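You operate a simulated robot arm through the tools that you are given. There is no shell and no other tool.

The job below is to be done with a simulated robot arm. You get a single attempt, and the scene is never put back.

TASK
Charge the purple battery on the slow charger till its lamp is green.
Fine: seat it before you switch on; switch off, then stand it in the end cell below the tester and shut the steel drawer. Set down upright: what you pick out.

It is judged by the outcome, as a careful person would: the job done as asked, and still so three seconds after it is handed in. It fails if anything else is knocked over, pushed out of place, dropped, spilled or broken.

THE ROBOT
A 7-joint arm with a two-finger parallel gripper, fixed in place. Base frame: the origin is at the foot of the arm, x ahead of it, y to its left, z up. Units: m, rad, N and s.
Its first joint turns from -2.897 to 2.897 rad. Payload 3.43 kg.
The tool frame sits at the grasp point between the pads (the TCP): z along the fingers, y along the line on which they close. The tips reach 0.03 m beyond it. Largest opening 0.094 m; finger width 0.028, thickness 0.01; the body of the gripper, 0.05 by 0.096 m, starts 0.055 m behind the TCP.
Orientation is that of the tool frame in the base frame, as a unit quaternion [x, y, z, w]. With the fingers straight down and closing along the base's y, the tool's x points along the base's -x, its y along +y and its z along -z.

THE INTERFACE
- The arm moves only by the tool step_arm. Its argument "deltas" is a list of rows, each an object (a shift or turn left out is 0, a gripper value left out holds the last) with "slide": the shift along the tool's x, y, z in units of 500 mm (1.0 is 500 mm), a list of three; "angular": the turn, a rotation vector about the tool's x, y, z in units of 180 degrees (1.0 is 180 degrees), a list of three; "gripper": the opening, from 0 (shut) to 1 (fully open). In form: [{"slide": [dx, dy, dz], "angular": [ax, ay, az], "gripper": gripper}, ...]. A call has 1 to 20 rows; each row is the pose to reach, as a shift and turn from the pose commanded when the call began, along the tool's axes at that moment. A call with a number of a shift or a turn outside -1 to 1 is refused whole. A row lasts 0.2 s, in which the tool goes at most 0.05 m and 0.15 rad; a call with a longer step from one row to the next is refused whole, and so is a gripper value outside its range. A pose out of reach is approached as far as the arm can. The call stops where the force on the tool passes 40 N (or 10 N more than at its start, if that is more) or the arm is blocked; 0.2 s more then pass. Each finger travels about 0.045 m/s and halts on what it meets, pressing with about 23 N; the grip force reading is that of the motor and also rises with nothing between the fingers. The clock runs only during rows and for 0.2 s after the last one: add rows that repeat a pose to give the fingers time. The reply holds the time, the measured pose of the TCP, the force on the tool along the base axes, the opening and the grip force, in the units named above and with some noise, with the torque about the TCP (base axes, N m) and any sound that the robot's microphone picked up.
- Cameras (640 x 400 px; columns grow to the right, rows downward): "scene" is fixed at [0.3999, -0.5017, 1.2458]; the picture's right is [0.93, -0.36, 0.00], its down [-0.11, -0.28, -0.95] and it looks along [0.34, 0.89, -0.30] (base axes); focal length 349 px, centre (320, 200). "wrist" rides on the gripper at [0.076, 0.014, -0.102] in the tool frame; the picture's right is [-0.18, 0.98, 0.00], its down [-0.75, -0.14, -0.64] and it looks along [-0.63, -0.12, 0.77] (tool axes); focal length 243 px, centre (320, 200). There is no depth. A picture from a camera that has moved, and an enlarged one, comes with that camera's place and axes in the base frame and with its lens.
- camera(camera): a new picture of that camera. The clock stands still meanwhile.
- raise_lower(by): slides the trunk up (or, below 0, down) by that many m; the arm rides with it, the base frame stays. It gives what a move gives, with no picture.
- close_up(camera, box): a new picture of the part [left, top, right, bottom] of that camera's present view, enlarged. The clock stands still meanwhile.
- finish_job(): hands the job in; it is judged then, once.

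Places have to be worked out from the pictures, the camera data and where the tool is seen. Open the gripper and draw the arm clear of the work before you hand the job in, unless the task says otherwise.

The tools are called after "Call:" by a JSON object that holds its "op" and its "data". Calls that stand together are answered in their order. step_arm: Moves the arm, as the interface text tells. Its arguments: {"type":"object","properties":{"deltas":{"type":"array"}},"required":["deltas"]} The other tools are called the same way: raise_lower (by) slides the trunk up or down; camera (camera) takes a picture; close_up (camera, box) takes an enlarged picture of a part of a camera's view; finish_job () hands the job in.

At the start:

```text
clock: 0.0
position: [0.6299, 0.2951, 1.1613]
orientation: [0.0, 1.0, -0.001, 0.0]
wrist_force: [1.0, -0.2, 0.2]
ft_torque: [0.0, 0.02, -0.01]
finger_gap: 0.094
gripper_force: 0.0
trunk travel left (down, up): [-0.375, 0.115]
```

scene: 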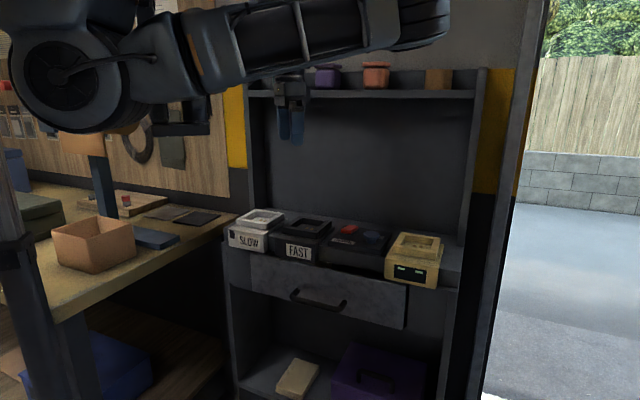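
wrist: 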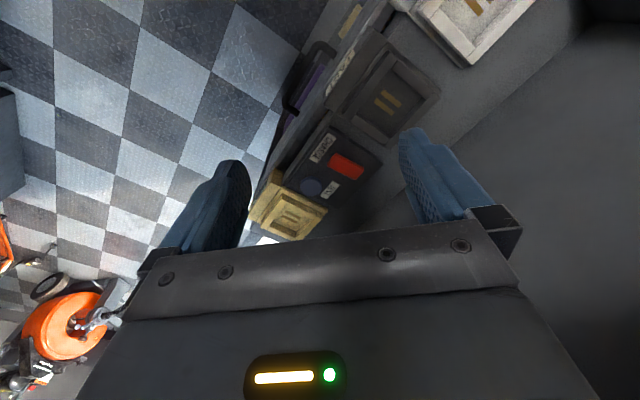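

I'll start by looking closely at the cabinet: shelf with batteries, the chargers, tester and drawer.

Call:
{"op": "close_up", "data": {"camera": "scene", "box": [220, 190, 480, 350]}}

Call:
{"op": "close_up", "data": {"camera": "scene", "box": [240, 40, 490, 160]}}

Call:
{"op": "close_up", "data": {"camera": "wrist", "box": [240, 0, 560, 250]}}

Call:
{"op": "close_up", "data": {"camera": "scene", "box": [0, 100, 250, 300]}}

```text
2.46 times, centred on (350, 270) of scene
camera zoom: at [0.3999, -0.5017, 1.2458], right [0.93, -0.36, 0.0], down [-0.11, -0.28, -0.95], along [0.34, 0.89, -0.3], focal length 860 px, centre (246, 28)
```

zoom: 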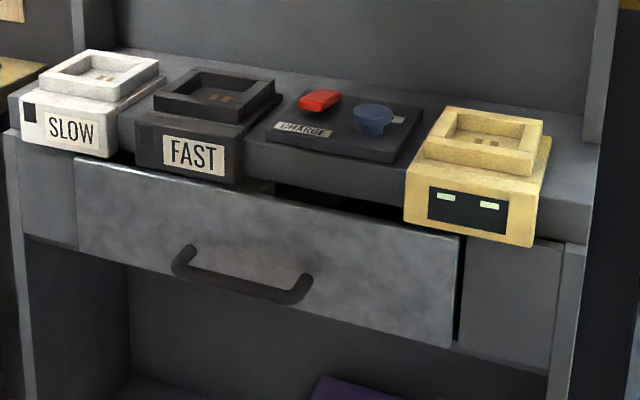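

```text
2.56 times, centred on (365, 100) of scene
camera zoom: at [0.3999, -0.5017, 1.2458], right [0.93, -0.36, 0.0], down [-0.11, -0.28, -0.95], along [0.34, 0.89, -0.3], focal length 894 px, centre (205, 456)
```

zoom: 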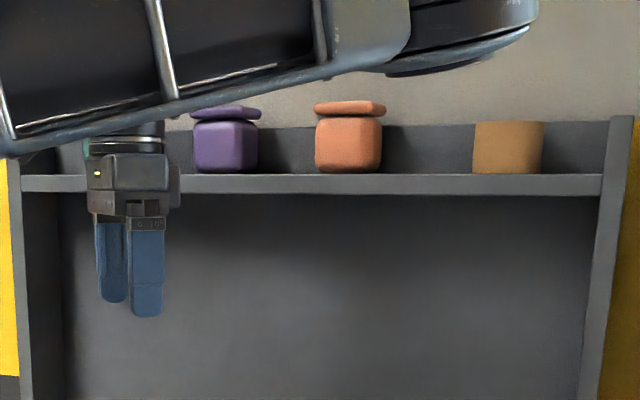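

```text
1.60 times, centred on (400, 125) of wrist
camera zoom: at [0.5532, 0.3092, 1.2633], right [0.18, 0.98, 0.0], down [0.75, -0.14, 0.64], along [0.63, -0.12, -0.77], focal length 388 px, centre (192, 320)
```

zoom: 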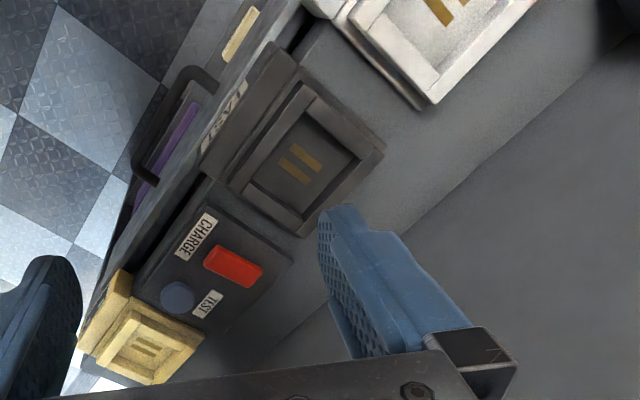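

```text
2.00 times, centred on (125, 200) of scene
camera zoom: at [0.3999, -0.5017, 1.2458], right [0.93, -0.36, 0.0], down [-0.11, -0.28, -0.95], along [0.34, 0.89, -0.3], focal length 698 px, centre (710, 200)
```

zoom: 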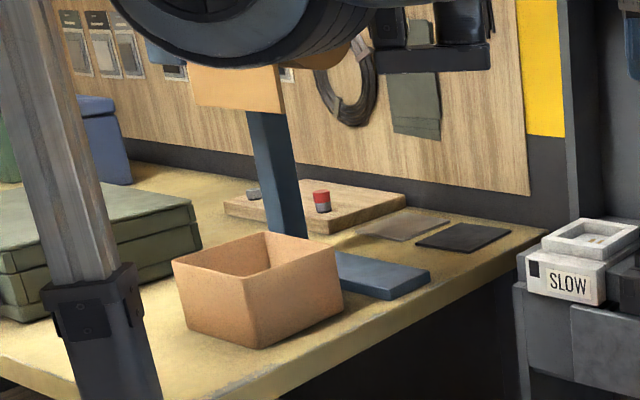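

The batteries stand on the upper shelf (purple, orange, and some brown piece); below are SLOW, FAST, a switch box (red and blue controls) and the yellow tester, in a cabinet that stands diagonally to the base. I'll back off, rise and yaw to get a wrist view squarely onto the cabinet.

Call:
{"op": "step_arm", "data": {"deltas": [{"slide": [0.05, -0.033, -0.067], "angular": [0, 0, -0.04]}, {"slide": [0.1, -0.067, -0.133], "angular": [0, 0, -0.08]}, {"slide": [0.15, -0.1, -0.2], "angular": [0, 0, -0.12]}, {"slide": [0.2, -0.133, -0.267], "angular": [0, 0, -0.16]}, {"slide": [0.25, -0.167, -0.333], "angular": [0, 0, -0.2]}, {"slide": [0.3, -0.2, -0.4], "angular": [0, 0, -0.24]}, {"slide": [0.3, -0.2, -0.4], "angular": [0, 0, -0.24]}]}}

Call:
{"op": "camera", "data": {"camera": "wrist"}}

Call:
{"op": "camera", "data": {"camera": "scene"}}

```text
clock: 1.0
position: [0.5429, 0.2331, 1.2842]
orientation: [-0.219, 0.976, 0.001, 0.007]
wrist_force: [2.5, 1.2, -2.2]
ft_torque: [-0.08, -0.01, -0.16]
finger_gap: 0.0936
gripper_force: 0.1
trunk travel left (down, up): [-0.375, 0.115]
stopped in row 4: the force on the tool passed its limit at 113 N (the readings are from after the stop); the commanded pose is now the measured one
```

```text
taken
camera wrist: at [0.4652, 0.2132, 1.3852], right [-0.25, 0.97, 0.0], down [0.73, 0.19, 0.65], along [0.63, 0.17, -0.76], focal length 243 px, centre (320, 200)
```

wrist: 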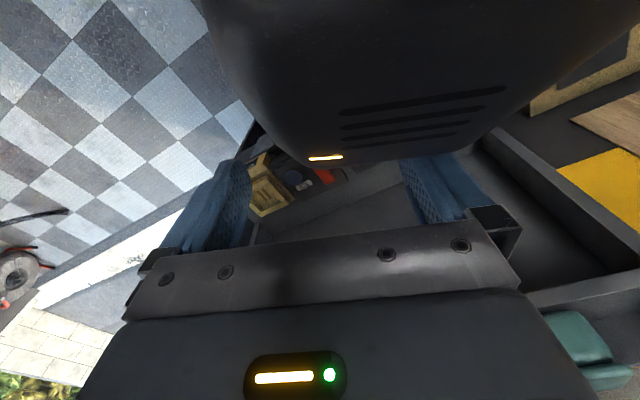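

```text
taken
```

scene: 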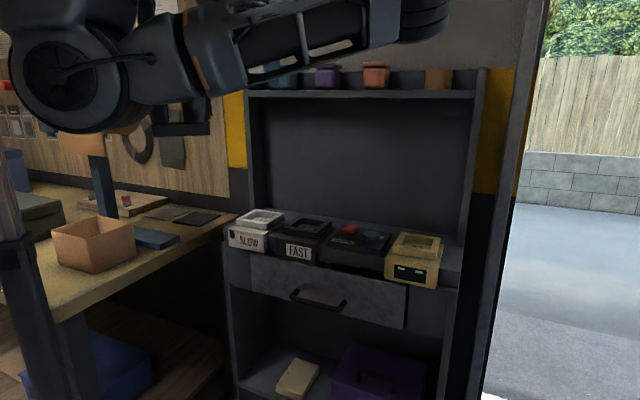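

The tool hit something at 113 N, apparently the arm's own link (visible right in front of the wrist camera); I see nothing moved in the cabinet. I'll inspect close-ups before moving again.

Call:
{"op": "close_up", "data": {"camera": "scene", "box": [0, 0, 480, 200]}}

Call:
{"op": "close_up", "data": {"camera": "wrist", "box": [160, 0, 640, 400]}}

Call:
{"op": "close_up", "data": {"camera": "scene", "box": [240, 40, 490, 120]}}

```text
1.33 times, centred on (240, 100) of scene
camera zoom: at [0.3999, -0.5017, 1.2458], right [0.93, -0.36, 0.0], down [-0.11, -0.28, -0.95], along [0.34, 0.89, -0.3], focal length 466 px, centre (427, 333)
```

zoom: 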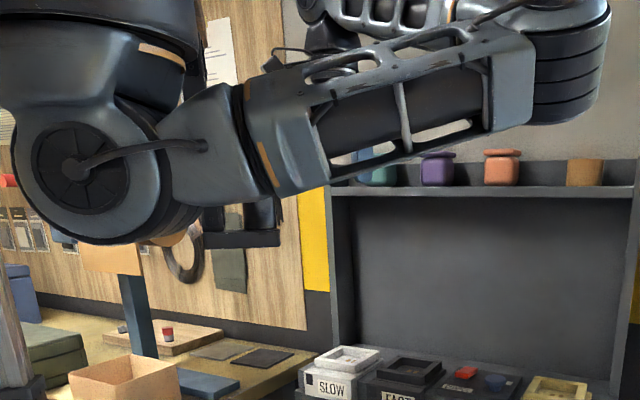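

```text
1.00 times, centred on (400, 200) of wrist (not enlarged: the box is as wide or as high as the picture)
camera zoom: at [0.4652, 0.2132, 1.3852], right [-0.25, 0.97, 0.0], down [0.73, 0.19, 0.65], along [0.63, 0.17, -0.76], focal length 243 px, centre (240, 200)
```

zoom: 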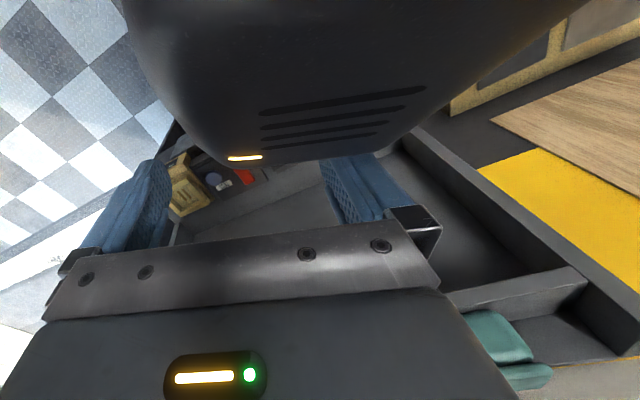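

```text
2.56 times, centred on (365, 80) of scene
camera zoom: at [0.3999, -0.5017, 1.2458], right [0.93, -0.36, 0.0], down [-0.11, -0.28, -0.95], along [0.34, 0.89, -0.3], focal length 894 px, centre (205, 507)
```

zoom: 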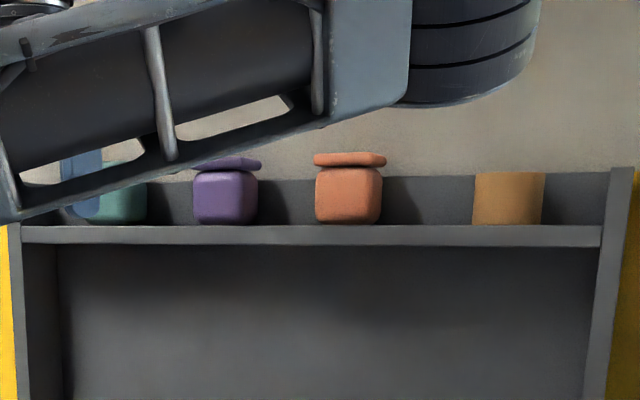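

The gripper bumped the robot's own upper arm (elbow forward, forearm folded back over it). I'll move straight outward away from it first, undoing the approach direction.

Call:
{"op": "step_arm", "data": {"deltas": [{"slide": [-0.04, 0.01, 0.0]}, {"slide": [-0.1, 0.02, 0.0]}, {"slide": [-0.18, 0.03, 0.0]}, {"slide": [-0.2, 0.035, 0.0]}]}}

Call:
{"op": "camera", "data": {"camera": "wrist"}}

Call:
{"op": "camera", "data": {"camera": "scene"}}

```text
clock: 2.0
position: [0.6234, 0.2923, 1.2867]
orientation: [-0.22, 0.975, 0.001, 0.007]
wrist_force: [0.7, -1.0, 0.3]
ft_torque: [0.01, -0.01, 0.01]
finger_gap: 0.0943
gripper_force: 0.1
trunk travel left (down, up): [-0.375, 0.115]
```

```text
taken
camera wrist: at [0.5471, 0.272, 1.3879], right [-0.26, 0.97, 0.0], down [0.73, 0.19, 0.65], along [0.63, 0.17, -0.76], focal length 243 px, centre (320, 200)
```

wrist: 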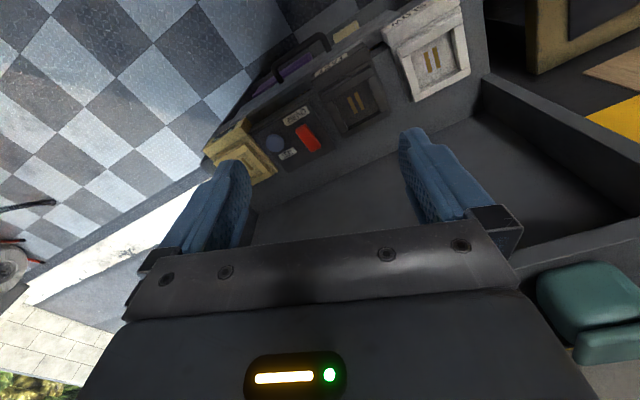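

```text
taken
```

scene: 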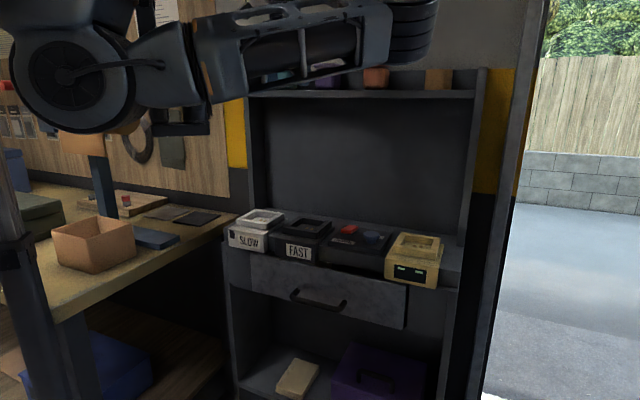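

Clear of the arm again. Now an enlarged look at the charger row from here and then I raise the trunk so the arm can work at shelf height.

Call:
{"op": "close_up", "data": {"camera": "wrist", "box": [190, 0, 510, 200]}}

Call:
{"op": "raise_lower", "data": {"by": 0.1}}

Call:
{"op": "camera", "data": {"camera": "wrist"}}

Call:
{"op": "camera", "data": {"camera": "scene"}}

```text
2.00 times, centred on (350, 100) of wrist
camera zoom: at [0.5471, 0.272, 1.3879], right [-0.26, 0.97, 0.0], down [0.73, 0.19, 0.65], along [0.63, 0.17, -0.76], focal length 485 px, centre (260, 400)
```

zoom: 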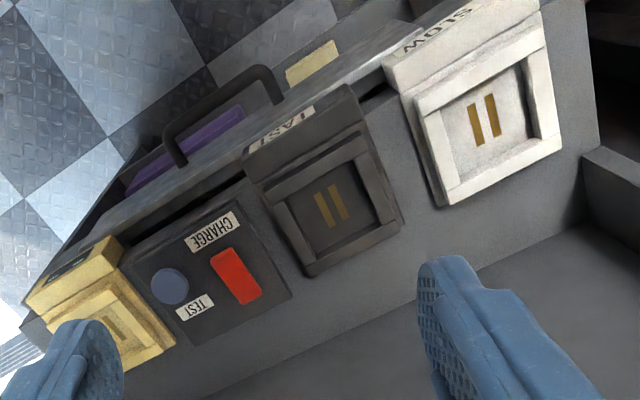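

```text
clock: 3.3
position: [0.6239, 0.2925, 1.3873]
orientation: [-0.22, 0.975, 0.001, 0.007]
wrist_force: [-0.1, -0.7, -0.4]
ft_torque: [-0.02, 0.03, 0.0]
finger_gap: 0.0941
gripper_force: 0.0
trunk travel left (down, up): [-0.475, 0.015]
```

```text
taken
camera wrist: at [0.5471, 0.2719, 1.4878], right [-0.25, 0.97, 0.0], down [0.73, 0.19, 0.65], along [0.63, 0.17, -0.76], focal length 243 px, centre (320, 200)
```

wrist: 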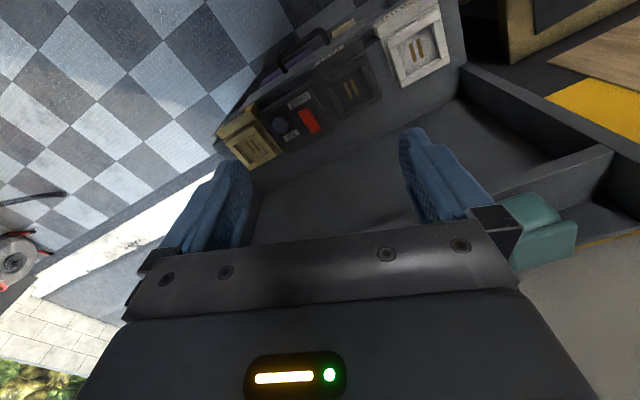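

```text
taken
```

scene: 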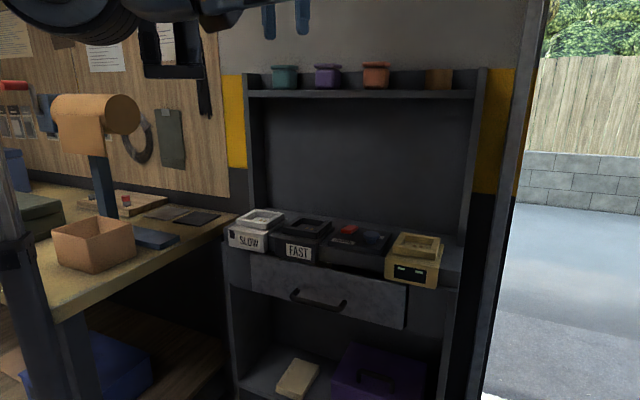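

Now the scene camera sees the shelf and counter unobstructed. Enlarging for precise pixel positions.

Call:
{"op": "close_up", "data": {"camera": "scene", "box": [240, 50, 400, 110]}}

Call:
{"op": "close_up", "data": {"camera": "scene", "box": [220, 200, 350, 281]}}

Call:
{"op": "close_up", "data": {"camera": "scene", "box": [320, 210, 470, 304]}}

Call:
{"op": "close_up", "data": {"camera": "wrist", "box": [200, 0, 480, 175]}}

```text
4.00 times, centred on (320, 80) of scene
camera zoom: at [0.3999, -0.5017, 1.2458], right [0.93, -0.36, 0.0], down [-0.11, -0.28, -0.95], along [0.34, 0.89, -0.3], focal length 1397 px, centre (320, 680)
```

zoom: 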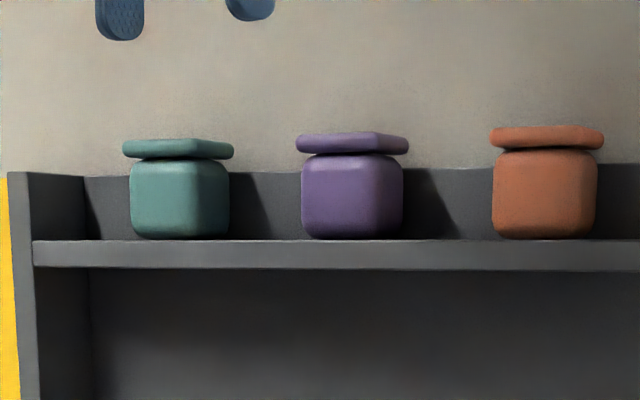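

```text
4.92 times, centred on (285, 240) of scene
camera zoom: at [0.3999, -0.5017, 1.2458], right [0.93, -0.36, 0.0], down [-0.11, -0.28, -0.95], along [0.34, 0.89, -0.3], focal length 1720 px, centre (492, 1)
```

zoom: 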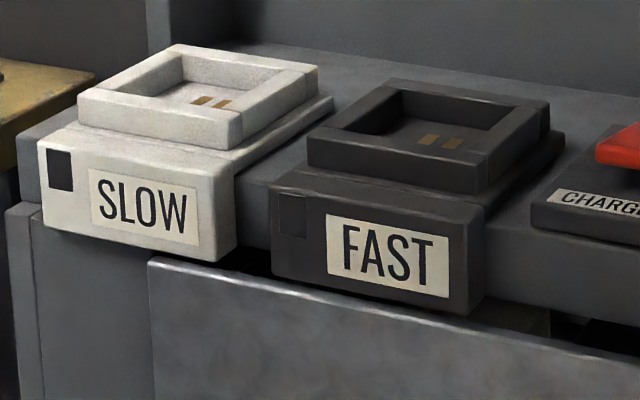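

```text
4.26 times, centred on (395, 257) of scene
camera zoom: at [0.3999, -0.5017, 1.2458], right [0.93, -0.36, 0.0], down [-0.11, -0.28, -0.95], along [0.34, 0.89, -0.3], focal length 1486 px, centre (1, -43)
```

zoom: 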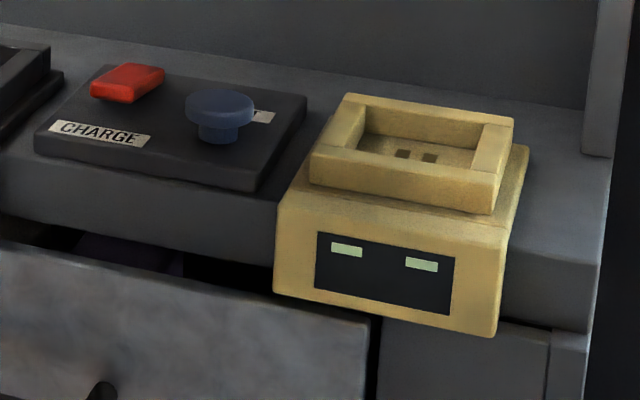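

```text
2.29 times, centred on (340, 88) of wrist
camera zoom: at [0.5471, 0.2719, 1.4878], right [-0.25, 0.97, 0.0], down [0.73, 0.19, 0.65], along [0.63, 0.17, -0.76], focal length 555 px, centre (274, 457)
```

zoom: 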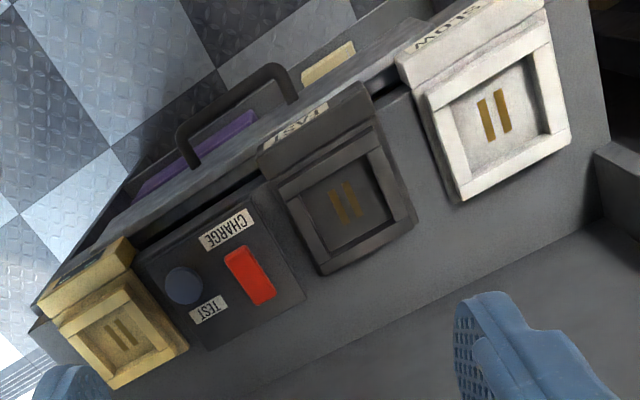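

Triangulating: SLOW contacts ≈ (0.594,0.504,0.862), FAST ≈ (0.706,0.392), tester ≈ (0.923,0.171); cabinet runs along (0.707,-0.707). Purple ≈ (0.81,0.52), shelf top ≈1.245. I move toward it, high, with yaw 45°.

Call:
{"op": "step_arm", "data": {"deltas": [{"slide": [-0.046, 0.026, -0.03], "angular": [0, 0.001, -0.022]}, {"slide": [-0.092, 0.052, -0.06], "angular": [0, 0.002, -0.044]}, {"slide": [-0.137, 0.078, -0.09], "angular": [0, 0.003, -0.066]}, {"slide": [-0.183, 0.103, -0.106], "angular": [0, 0.004, -0.088]}, {"slide": [-0.229, 0.129, -0.106], "angular": [0, 0.0045, -0.109]}, {"slide": [-0.229, 0.129, -0.106], "angular": [0, 0.0045, -0.109]}]}}

Call:
{"op": "camera", "data": {"camera": "wrist"}}

Call:
{"op": "camera", "data": {"camera": "scene"}}

```text
clock: 4.7
position: [0.6989, 0.4002, 1.4418]
orientation: [-0.383, 0.924, -0.002, -0.001]
wrist_force: [0.0, -0.4, 0.0]
ft_torque: [-0.04, 0.0, 0.0]
finger_gap: 0.0941
gripper_force: 0.1
trunk travel left (down, up): [-0.475, 0.015]
```

```text
taken
camera wrist: at [0.6341, 0.3573, 1.5443], right [-0.57, 0.82, 0.0], down [0.63, 0.44, 0.64], along [0.53, 0.36, -0.77], focal length 243 px, centre (320, 200)
```

wrist: 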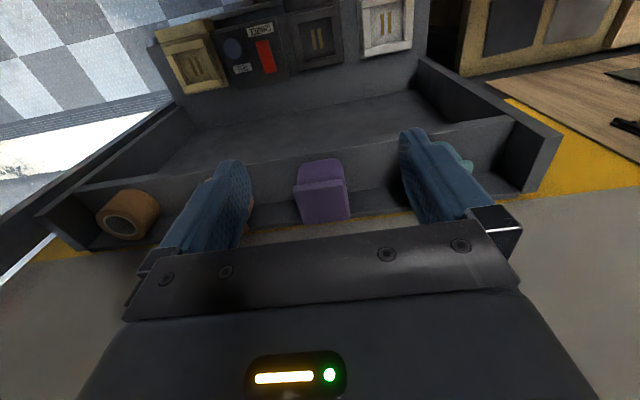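

```text
taken
```

scene: 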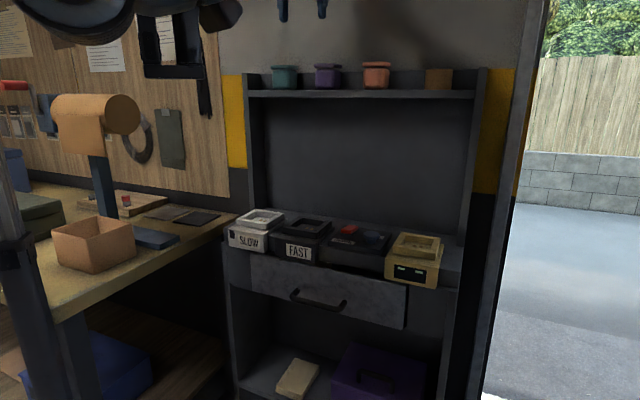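

Purple is well in view between the fingers, the brown piece is a tape roll. Zooming for a precise position.

Call:
{"op": "close_up", "data": {"camera": "wrist", "box": [240, 130, 400, 230]}}

Call:
{"op": "close_up", "data": {"camera": "wrist", "box": [140, 0, 440, 120]}}

```text
4.00 times, centred on (320, 180) of wrist
camera zoom: at [0.6341, 0.3573, 1.5443], right [-0.57, 0.82, 0.0], down [0.63, 0.44, 0.64], along [0.53, 0.36, -0.77], focal length 970 px, centre (320, 280)
```

zoom: 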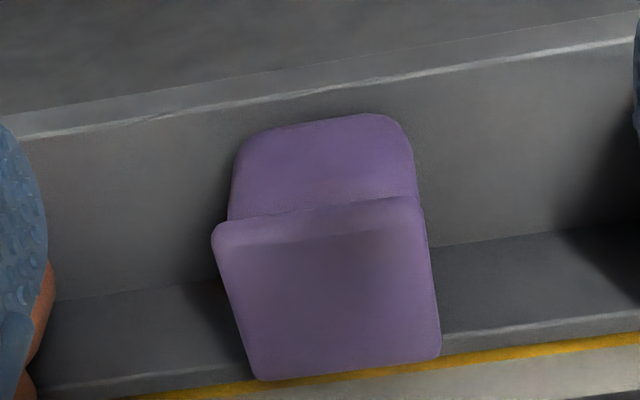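

```text
2.13 times, centred on (290, 60) of wrist
camera zoom: at [0.6341, 0.3573, 1.5443], right [-0.57, 0.82, 0.0], down [0.63, 0.44, 0.64], along [0.53, 0.36, -0.77], focal length 518 px, centre (384, 499)
```

zoom: 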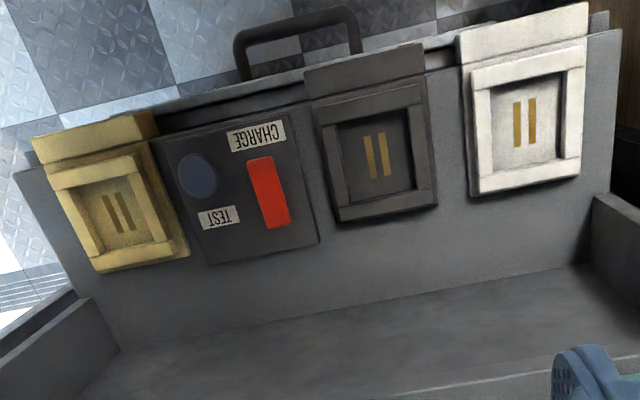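

Purple's head centre estimated near (0.797,0.476), top z≈1.315. I move above it with fingertips still ~5 cm above, then check alignment.

Call:
{"op": "step_arm", "data": {"deltas": [{"slide": [-0.06, -0.008, 0.0]}, {"slide": [-0.123, -0.016, 0.02]}, {"slide": [-0.185, -0.024, 0.05]}, {"slide": [-0.246, -0.031, 0.084]}, {"slide": [-0.246, -0.031, 0.084]}]}}

Call:
{"op": "camera", "data": {"camera": "wrist"}}

Call:
{"op": "close_up", "data": {"camera": "scene", "box": [240, 10, 400, 110]}}

```text
clock: 5.9
position: [0.7983, 0.4757, 1.4005]
orientation: [-0.383, 0.924, -0.002, -0.001]
wrist_force: [-0.3, 0.9, -0.2]
ft_torque: [-0.02, -0.02, 0.0]
finger_gap: 0.0937
gripper_force: 0.1
trunk travel left (down, up): [-0.475, 0.015]
```

```text
taken
camera wrist: at [0.7335, 0.432, 1.503], right [-0.56, 0.83, 0.0], down [0.63, 0.44, 0.64], along [0.53, 0.36, -0.77], focal length 243 px, centre (320, 200)
```

wrist: 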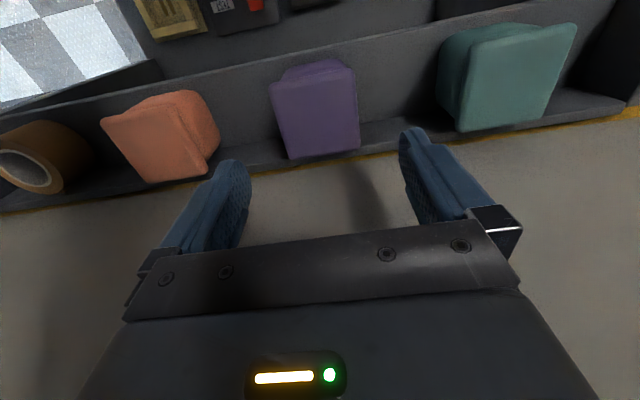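

```text
4.00 times, centred on (320, 60) of scene
camera zoom: at [0.3999, -0.5017, 1.2458], right [0.93, -0.36, 0.0], down [-0.11, -0.28, -0.95], along [0.34, 0.89, -0.3], focal length 1397 px, centre (320, 760)
```

zoom: 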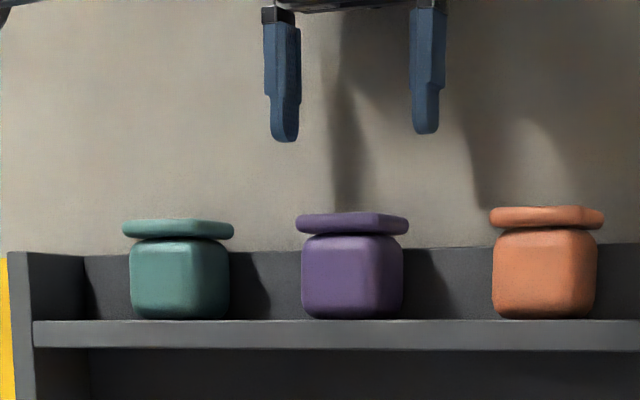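

Scene calibration with the fingertips shows the scene camera is accurate to a few mm in height (head top ≈1.318, shelf ≈1.25). Zooming to fine-tune the wrist estimate.

Call:
{"op": "close_up", "data": {"camera": "wrist", "box": [240, 40, 400, 180]}}

```text
2.86 times, centred on (320, 110) of wrist
camera zoom: at [0.7335, 0.432, 1.503], right [-0.56, 0.83, 0.0], down [0.63, 0.44, 0.64], along [0.53, 0.36, -0.77], focal length 693 px, centre (320, 457)
```

zoom: 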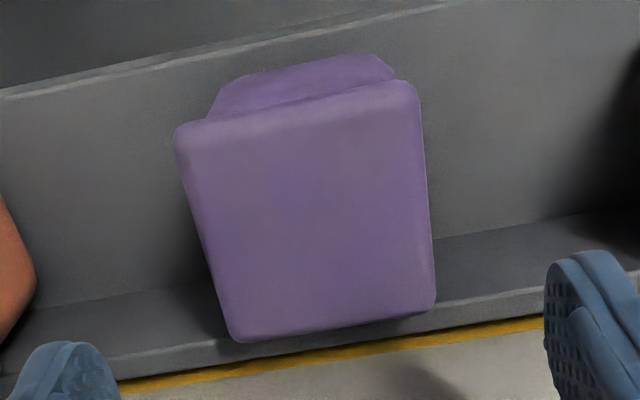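

Head corners intersect to a square 0.062 wide, aligned at 45°, centre (0.795,0.472). I shift 5 mm back and descend to TCP z≈1.316 so the pads take the head.

Call:
{"op": "step_arm", "data": {"deltas": [{"slide": [0.0094, 0, 0.0]}, {"slide": [0.0094, 0, 0.06]}, {"slide": [0.0094, 0, 0.12]}, {"slide": [0.0094, 0, 0.169]}, {"slide": [0.0094, 0, 0.169]}]}}

Call:
{"op": "camera", "data": {"camera": "wrist"}}

Call:
{"op": "close_up", "data": {"camera": "scene", "box": [240, 10, 400, 110]}}

```text
clock: 7.1
position: [0.7933, 0.4704, 1.3127]
orientation: [-0.382, 0.924, -0.001, 0.001]
wrist_force: [0.5, 0.3, 1.0]
ft_torque: [0.0, -0.03, -0.03]
finger_gap: 0.0938
gripper_force: 0.0
trunk travel left (down, up): [-0.475, 0.015]
```

```text
taken
camera wrist: at [0.7284, 0.4276, 1.4161], right [-0.56, 0.83, 0.0], down [0.63, 0.44, 0.64], along [0.53, 0.36, -0.77], focal length 243 px, centre (320, 200)
```

wrist: 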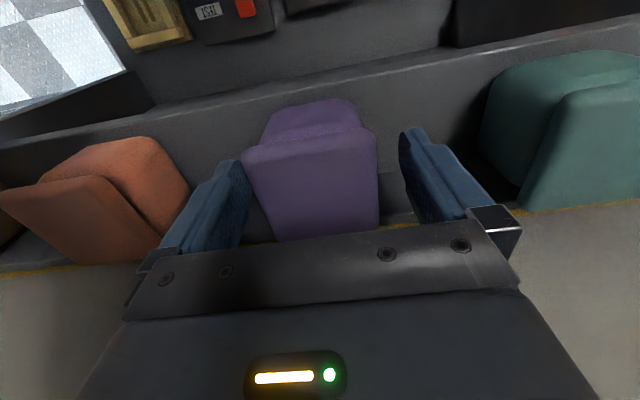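

```text
4.00 times, centred on (320, 60) of scene
camera zoom: at [0.3999, -0.5017, 1.2458], right [0.93, -0.36, 0.0], down [-0.11, -0.28, -0.95], along [0.34, 0.89, -0.3], focal length 1397 px, centre (320, 760)
```

zoom: 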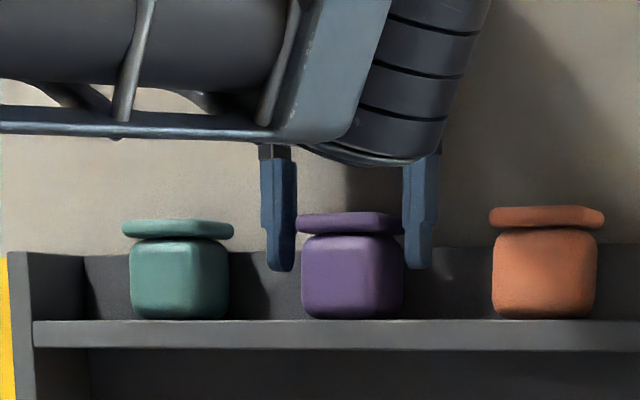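

The fingers straddle the purple battery's head evenly. Closing the gripper.

Call:
{"op": "step_arm", "data": {"deltas": [{"gripper": 0}, {"gripper": 0}, {"gripper": 0}, {"gripper": 0}, {"gripper": 0}]}}

Call:
{"op": "close_up", "data": {"camera": "scene", "box": [240, 10, 400, 110]}}

Call:
{"op": "camera", "data": {"camera": "wrist"}}

```text
clock: 8.3
position: [0.7931, 0.4704, 1.3137]
orientation: [-0.383, 0.924, -0.002, 0.0]
wrist_force: [-0.8, 0.3, 1.2]
ft_torque: [-0.01, 0.0, -0.02]
finger_gap: 0.0681
gripper_force: 23.1
trunk travel left (down, up): [-0.475, 0.015]
```

```text
4.00 times, centred on (320, 60) of scene
camera zoom: at [0.3999, -0.5017, 1.2458], right [0.93, -0.36, 0.0], down [-0.11, -0.28, -0.95], along [0.34, 0.89, -0.3], focal length 1397 px, centre (320, 760)
```

zoom: 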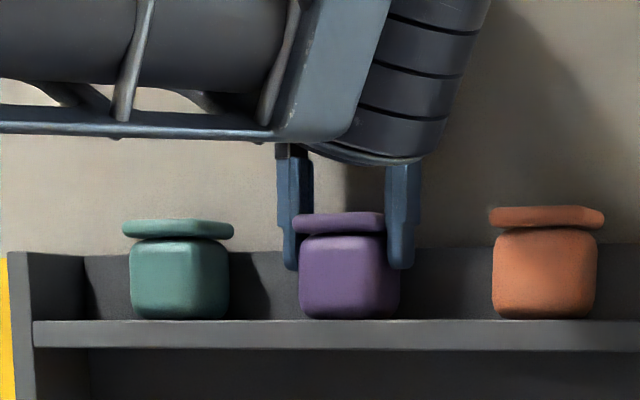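

```text
taken
camera wrist: at [0.7283, 0.4275, 1.4164], right [-0.56, 0.83, 0.0], down [0.63, 0.44, 0.64], along [0.53, 0.36, -0.77], focal length 243 px, centre (320, 200)
```

wrist: 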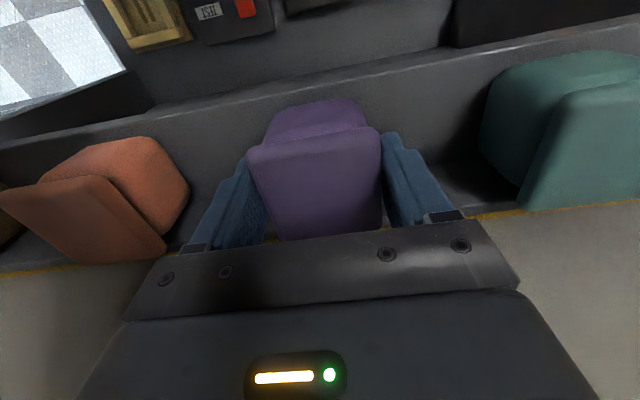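

Gripped at 0.068 gap. Lifting straight up 6 cm, then backing away from the shelf.

Call:
{"op": "step_arm", "data": {"deltas": [{"slide": [0, 0, -0.03]}, {"slide": [0, 0, -0.07]}, {"slide": [0, 0, -0.12]}, {"slide": [0.04, 0, -0.13]}, {"slide": [0.11, 0, -0.13]}, {"slide": [0.19, 0, -0.13]}, {"slide": [0.27, 0, -0.13]}, {"slide": [0.33, 0, -0.13]}, {"slide": [0.33, 0, -0.13]}]}}

Call:
{"op": "camera", "data": {"camera": "wrist"}}

Call:
{"op": "camera", "data": {"camera": "scene"}}

```text
clock: 10.3
position: [0.6774, 0.3546, 1.3784]
orientation: [-0.383, 0.924, -0.002, 0.0]
wrist_force: [0.5, -1.1, -1.5]
ft_torque: [0.01, 0.01, -0.01]
finger_gap: 0.0681
gripper_force: 22.8
trunk travel left (down, up): [-0.475, 0.015]
```

```text
taken
camera wrist: at [0.6119, 0.3121, 1.4811], right [-0.56, 0.83, 0.0], down [0.63, 0.43, 0.64], along [0.53, 0.36, -0.77], focal length 243 px, centre (320, 200)
```

wrist: 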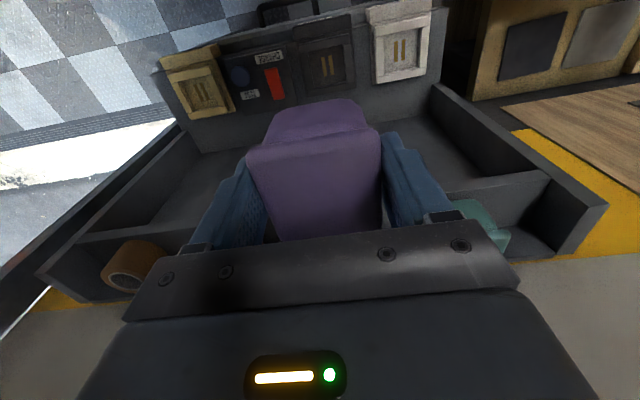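

```text
taken
```

scene: 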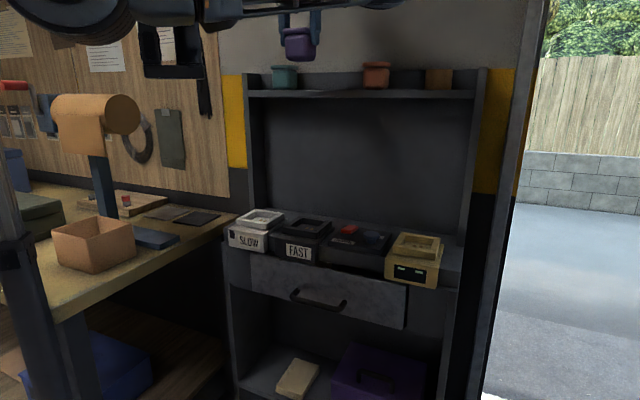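

Battery is held, shelf undisturbed. Moving sideways toward the SLOW charger at constant height in front of the cabinet.

Call:
{"op": "step_arm", "data": {"deltas": [{"slide": [0, 0.06, 0]}, {"slide": [0, 0.13, 0]}, {"slide": [0, 0.2, 0]}, {"slide": [0, 0.27, 0]}, {"slide": [0, 0.335, 0]}, {"slide": [0, 0.335, 0]}]}}

Call:
{"op": "camera", "data": {"camera": "wrist"}}

Call:
{"op": "camera", "data": {"camera": "scene"}}

```text
clock: 11.7
position: [0.5581, 0.4736, 1.3789]
orientation: [-0.383, 0.924, -0.003, 0.0]
wrist_force: [0.8, 0.4, -1.3]
ft_torque: [-0.04, 0.0, 0.04]
finger_gap: 0.0681
gripper_force: 23.3
trunk travel left (down, up): [-0.475, 0.015]
```

```text
taken
camera wrist: at [0.4931, 0.4309, 1.4804], right [-0.56, 0.83, 0.0], down [0.63, 0.44, 0.64], along [0.53, 0.36, -0.77], focal length 243 px, centre (320, 200)
```

wrist: 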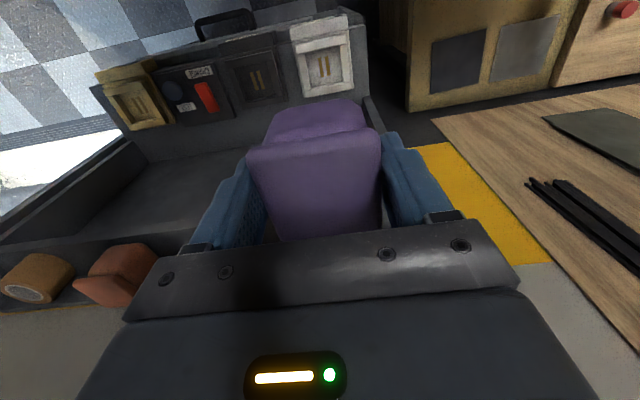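

```text
taken
```

scene: 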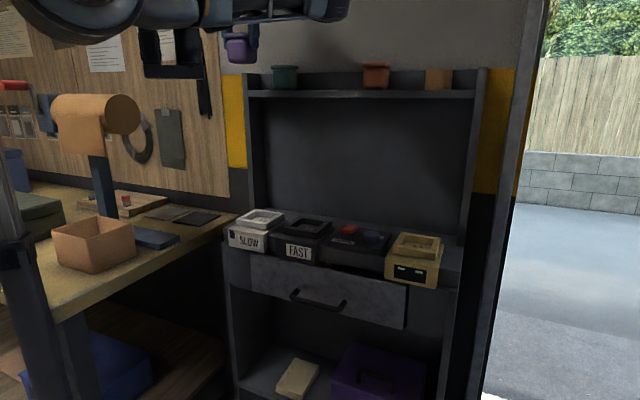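

Zooming on the SLOW charger from directly above-behind for a precise pocket fix.

Call:
{"op": "close_up", "data": {"camera": "wrist", "box": [270, 0, 390, 110]}}

Call:
{"op": "raise_lower", "data": {"by": -0.2}}

Call:
{"op": "camera", "data": {"camera": "wrist"}}

Call:
{"op": "camera", "data": {"camera": "scene"}}

```text
3.64 times, centred on (330, 55) of wrist
camera zoom: at [0.4931, 0.4309, 1.4804], right [-0.56, 0.83, 0.0], down [0.63, 0.44, 0.64], along [0.53, 0.36, -0.77], focal length 882 px, centre (284, 727)
```

zoom: 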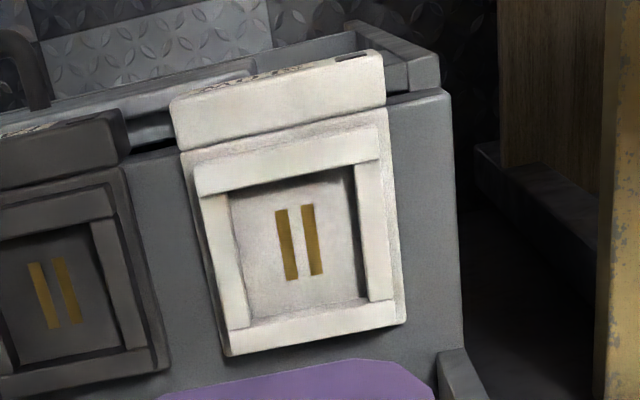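

```text
clock: 13.9
position: [0.5587, 0.474, 1.1784]
orientation: [-0.382, 0.924, -0.003, 0.0]
wrist_force: [-0.2, -0.1, -1.4]
ft_torque: [0.03, 0.02, 0.0]
finger_gap: 0.0683
gripper_force: 22.9
trunk travel left (down, up): [-0.275, 0.215]
```

```text
taken
camera wrist: at [0.4935, 0.4304, 1.2805], right [-0.56, 0.83, 0.0], down [0.63, 0.44, 0.64], along [0.53, 0.36, -0.77], focal length 243 px, centre (320, 200)
```

wrist: 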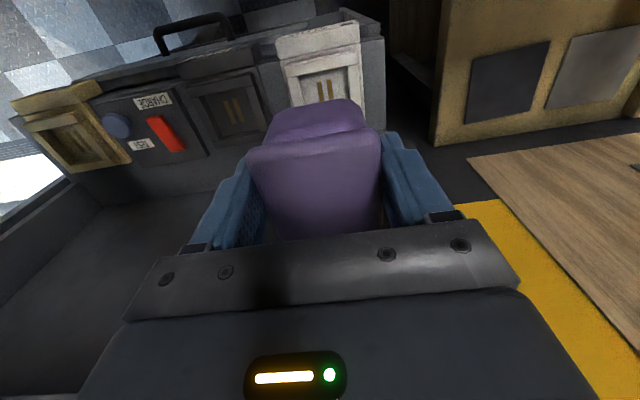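

```text
taken
```

scene: 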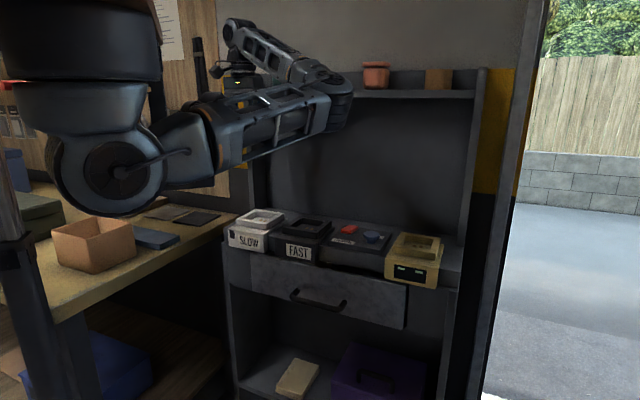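

Trunk lowered with battery still held. The elbow now sits at shelf height, so I check its clearance to the shelf before going on.

Call:
{"op": "close_up", "data": {"camera": "scene", "box": [180, 10, 420, 160]}}

```text
2.67 times, centred on (300, 85) of scene
camera zoom: at [0.3999, -0.5017, 1.2458], right [0.93, -0.36, 0.0], down [-0.11, -0.28, -0.95], along [0.34, 0.89, -0.3], focal length 931 px, centre (373, 507)
```

zoom: 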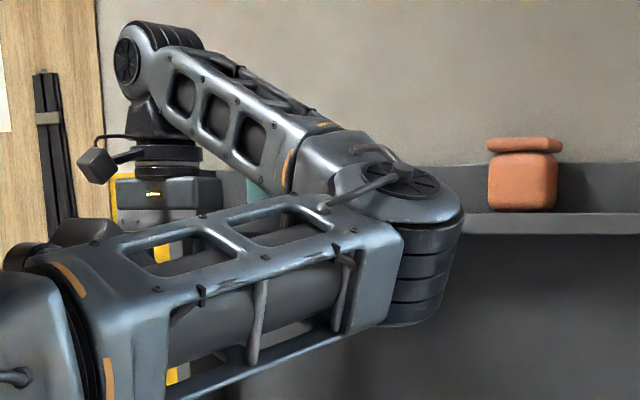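

The elbow ray with link lengths puts it well in front of the shelf, so all is clear. Pocket centre ≈ (0.5865,0.5065), inner ~0.074 square, rim z≈0.88. Lowering the trunk a bit more, above the charger's front, to look again.

Call:
{"op": "raise_lower", "data": {"by": -0.12}}

Call:
{"op": "camera", "data": {"camera": "wrist"}}

Call:
{"op": "camera", "data": {"camera": "scene"}}

```text
clock: 15.4
position: [0.5583, 0.473, 1.0573]
orientation: [-0.383, 0.924, -0.002, 0.0]
wrist_force: [-0.1, -0.5, -1.8]
ft_torque: [0.02, 0.02, -0.02]
finger_gap: 0.0678
gripper_force: 23.0
trunk travel left (down, up): [-0.155, 0.335]
```

```text
taken
camera wrist: at [0.4935, 0.4304, 1.1605], right [-0.56, 0.83, 0.0], down [0.63, 0.44, 0.64], along [0.53, 0.36, -0.77], focal length 243 px, centre (320, 200)
```

wrist: 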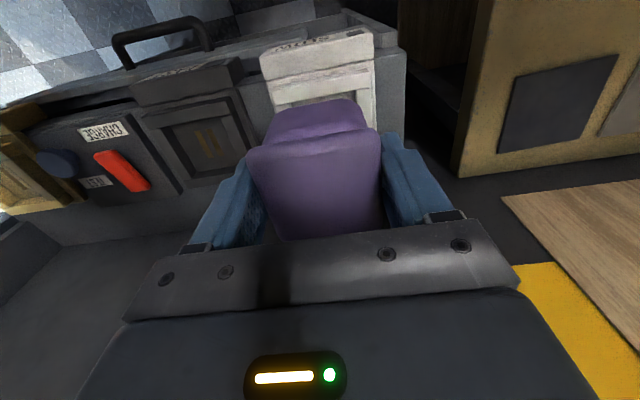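

```text
taken
```

scene: 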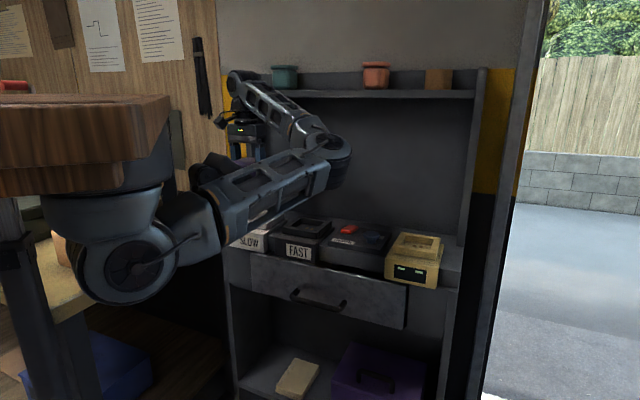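

Elbow still well clear. Shifting forward over the pocket (about 38 mm) and 4 mm left, then viewing.

Call:
{"op": "step_arm", "data": {"deltas": [{"slide": [-0.04, 0.004, 0]}, {"slide": [-0.0756, 0.0074, 0]}, {"slide": [-0.0756, 0.0074, 0]}]}}

Call:
{"op": "raise_lower", "data": {"by": -0.07}}

Call:
{"op": "camera", "data": {"camera": "wrist"}}

Call:
{"op": "camera", "data": {"camera": "scene"}}

Call:
{"op": "close_up", "data": {"camera": "scene", "box": [190, 150, 350, 270]}}

```text
clock: 16.2
position: [0.5818, 0.5028, 1.0567]
orientation: [-0.382, 0.924, -0.001, 0.0]
wrist_force: [-0.5, -0.1, -1.4]
ft_torque: [-0.01, 0.0, 0.0]
finger_gap: 0.0682
gripper_force: 23.0
trunk travel left (down, up): [-0.155, 0.335]
```

```text
clock: 17.3
position: [0.5834, 0.5019, 0.9877]
orientation: [-0.382, 0.924, -0.003, -0.001]
wrist_force: [-0.6, -0.4, -1.3]
ft_torque: [0.0, -0.02, 0.0]
finger_gap: 0.0681
gripper_force: 23.0
trunk travel left (down, up): [-0.085, 0.405]
```

```text
taken
camera wrist: at [0.5173, 0.4591, 1.0899], right [-0.56, 0.83, 0.0], down [0.63, 0.44, 0.64], along [0.53, 0.36, -0.77], focal length 243 px, centre (320, 200)
```

wrist: 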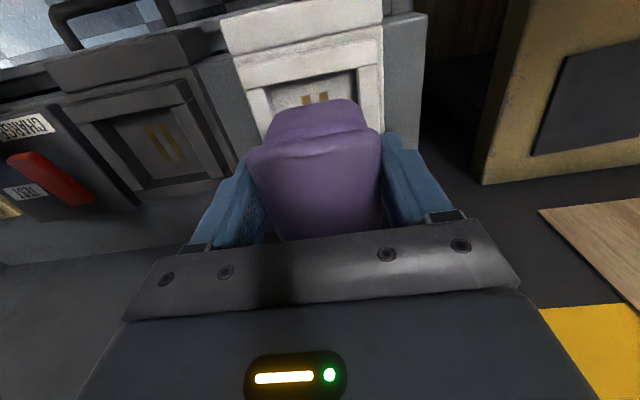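

```text
taken
```

scene: 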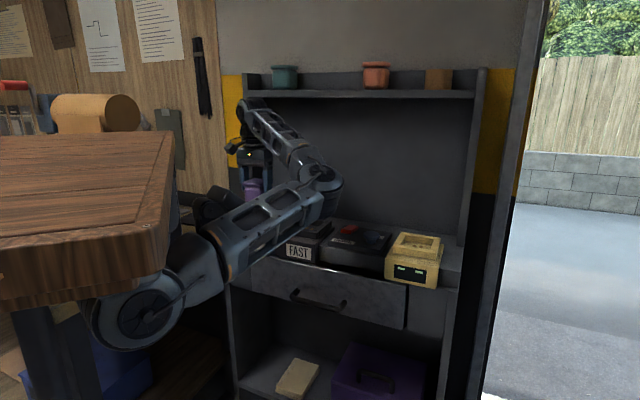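

```text
3.33 times, centred on (270, 210) of scene
camera zoom: at [0.3999, -0.5017, 1.2458], right [0.93, -0.36, 0.0], down [-0.11, -0.28, -0.95], along [0.34, 0.89, -0.3], focal length 1164 px, centre (487, 167)
```

zoom: 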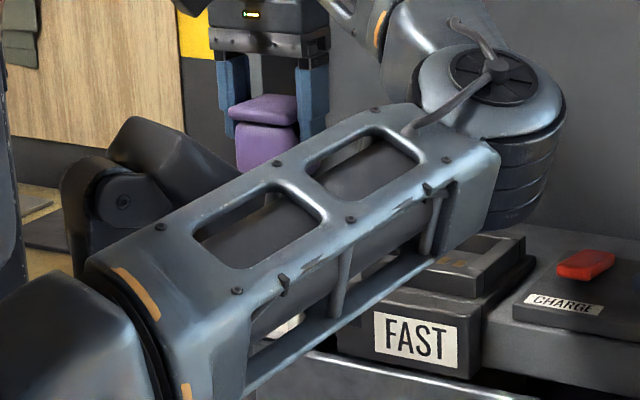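

Battery hangs over the pocket. Zooming the wrist view to verify lateral alignment against the rim.

Call:
{"op": "close_up", "data": {"camera": "wrist", "box": [210, 0, 430, 150]}}

```text
2.67 times, centred on (320, 75) of wrist
camera zoom: at [0.5173, 0.4591, 1.0899], right [-0.56, 0.83, 0.0], down [0.63, 0.44, 0.64], along [0.53, 0.36, -0.77], focal length 647 px, centre (320, 533)
```

zoom: 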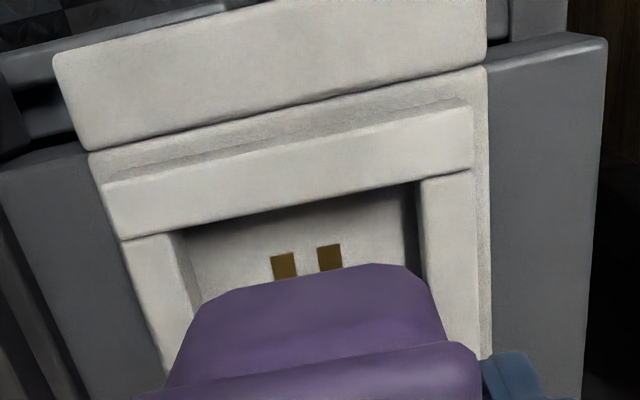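

Pocket centre and battery agree to ~2 mm. Small correction, then descend: quick to just above the rim floor, then slowly in 4 mm steps until contact.

Call:
{"op": "step_arm", "data": {"deltas": [{"slide": [-0.003, 0.003, 0]}, {"slide": [-0.003, 0.003, 0.03]}, {"slide": [-0.003, 0.003, 0.06]}, {"slide": [-0.003, 0.003, 0.075]}, {"slide": [-0.003, 0.003, 0.085]}]}}

Call:
{"op": "close_up", "data": {"camera": "wrist", "box": [210, 0, 430, 150]}}

```text
clock: 18.5
position: [0.5808, 0.506, 0.9456]
orientation: [-0.383, 0.924, -0.002, 0.001]
wrist_force: [-0.2, -0.7, -0.6]
ft_torque: [0.0, 0.0, -0.03]
finger_gap: 0.0682
gripper_force: 22.9
trunk travel left (down, up): [-0.085, 0.405]
```

```text
2.67 times, centred on (320, 75) of wrist
camera zoom: at [0.5174, 0.4619, 1.0472], right [-0.57, 0.82, 0.0], down [0.63, 0.44, 0.64], along [0.53, 0.36, -0.77], focal length 647 px, centre (320, 533)
```

zoom: 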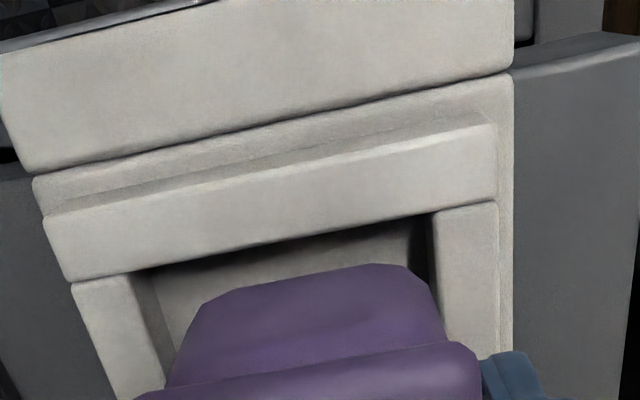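

The battery bottom is just at rim height, about 3 mm off toward the right pocket wall in this view; I correct by 3 mm and descend slowly until it seats.

Call:
{"op": "step_arm", "data": {"deltas": [{"slide": [0, -0.006, 0]}, {"slide": [0, -0.006, 0]}, {"slide": [0, -0.006, 0.01]}]}}

Call:
{"op": "close_up", "data": {"camera": "wrist", "box": [210, 0, 430, 150]}}

```text
clock: 19.3
position: [0.585, 0.5026, 0.939]
orientation: [-0.383, 0.924, -0.002, 0.0]
wrist_force: [0.2, 0.1, -1.6]
ft_torque: [0.03, -0.02, -0.01]
finger_gap: 0.0682
gripper_force: 22.6
trunk travel left (down, up): [-0.085, 0.405]
```

```text
2.67 times, centred on (320, 75) of wrist
camera zoom: at [0.5198, 0.4595, 1.0415], right [-0.56, 0.83, 0.0], down [0.63, 0.44, 0.64], along [0.53, 0.36, -0.77], focal length 647 px, centre (320, 533)
```

zoom: 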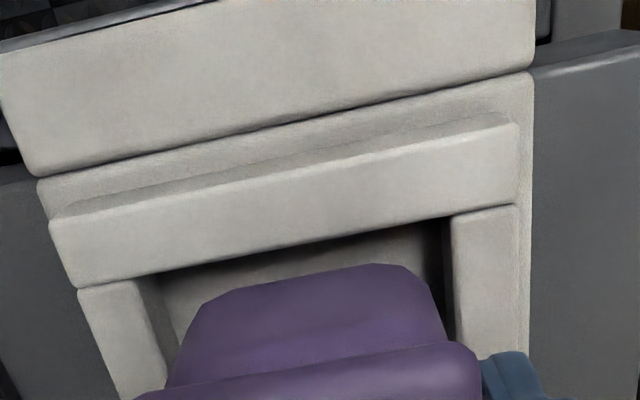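

Now centred in the pocket. Slow descent until contact.

Call:
{"op": "step_arm", "data": {"deltas": [{"slide": [0, -0.002, 0.006]}, {"slide": [0, -0.002, 0.012]}, {"slide": [0, -0.002, 0.018]}, {"slide": [0, -0.002, 0.022]}, {"slide": [0, -0.002, 0.026]}, {"slide": [0, -0.002, 0.03]}, {"slide": [0, -0.002, 0.034]}]}}

Call:
{"op": "camera", "data": {"camera": "wrist"}}

```text
clock: 20.9
position: [0.5849, 0.5018, 0.9236]
orientation: [-0.383, 0.924, -0.002, 0.002]
wrist_force: [-0.3, 2.6, 16.5]
ft_torque: [0.1, 0.02, 0.03]
finger_gap: 0.0687
gripper_force: 23.1
trunk travel left (down, up): [-0.085, 0.405]
```

```text
taken
camera wrist: at [0.5198, 0.4583, 1.0265], right [-0.56, 0.83, 0.0], down [0.63, 0.43, 0.64], along [0.53, 0.36, -0.77], focal length 243 px, centre (320, 200)
```

wrist: 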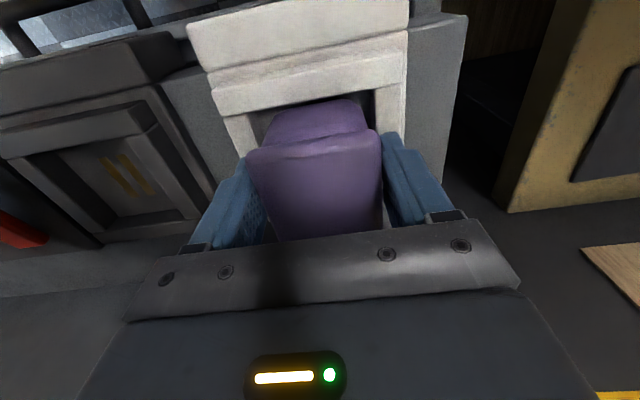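

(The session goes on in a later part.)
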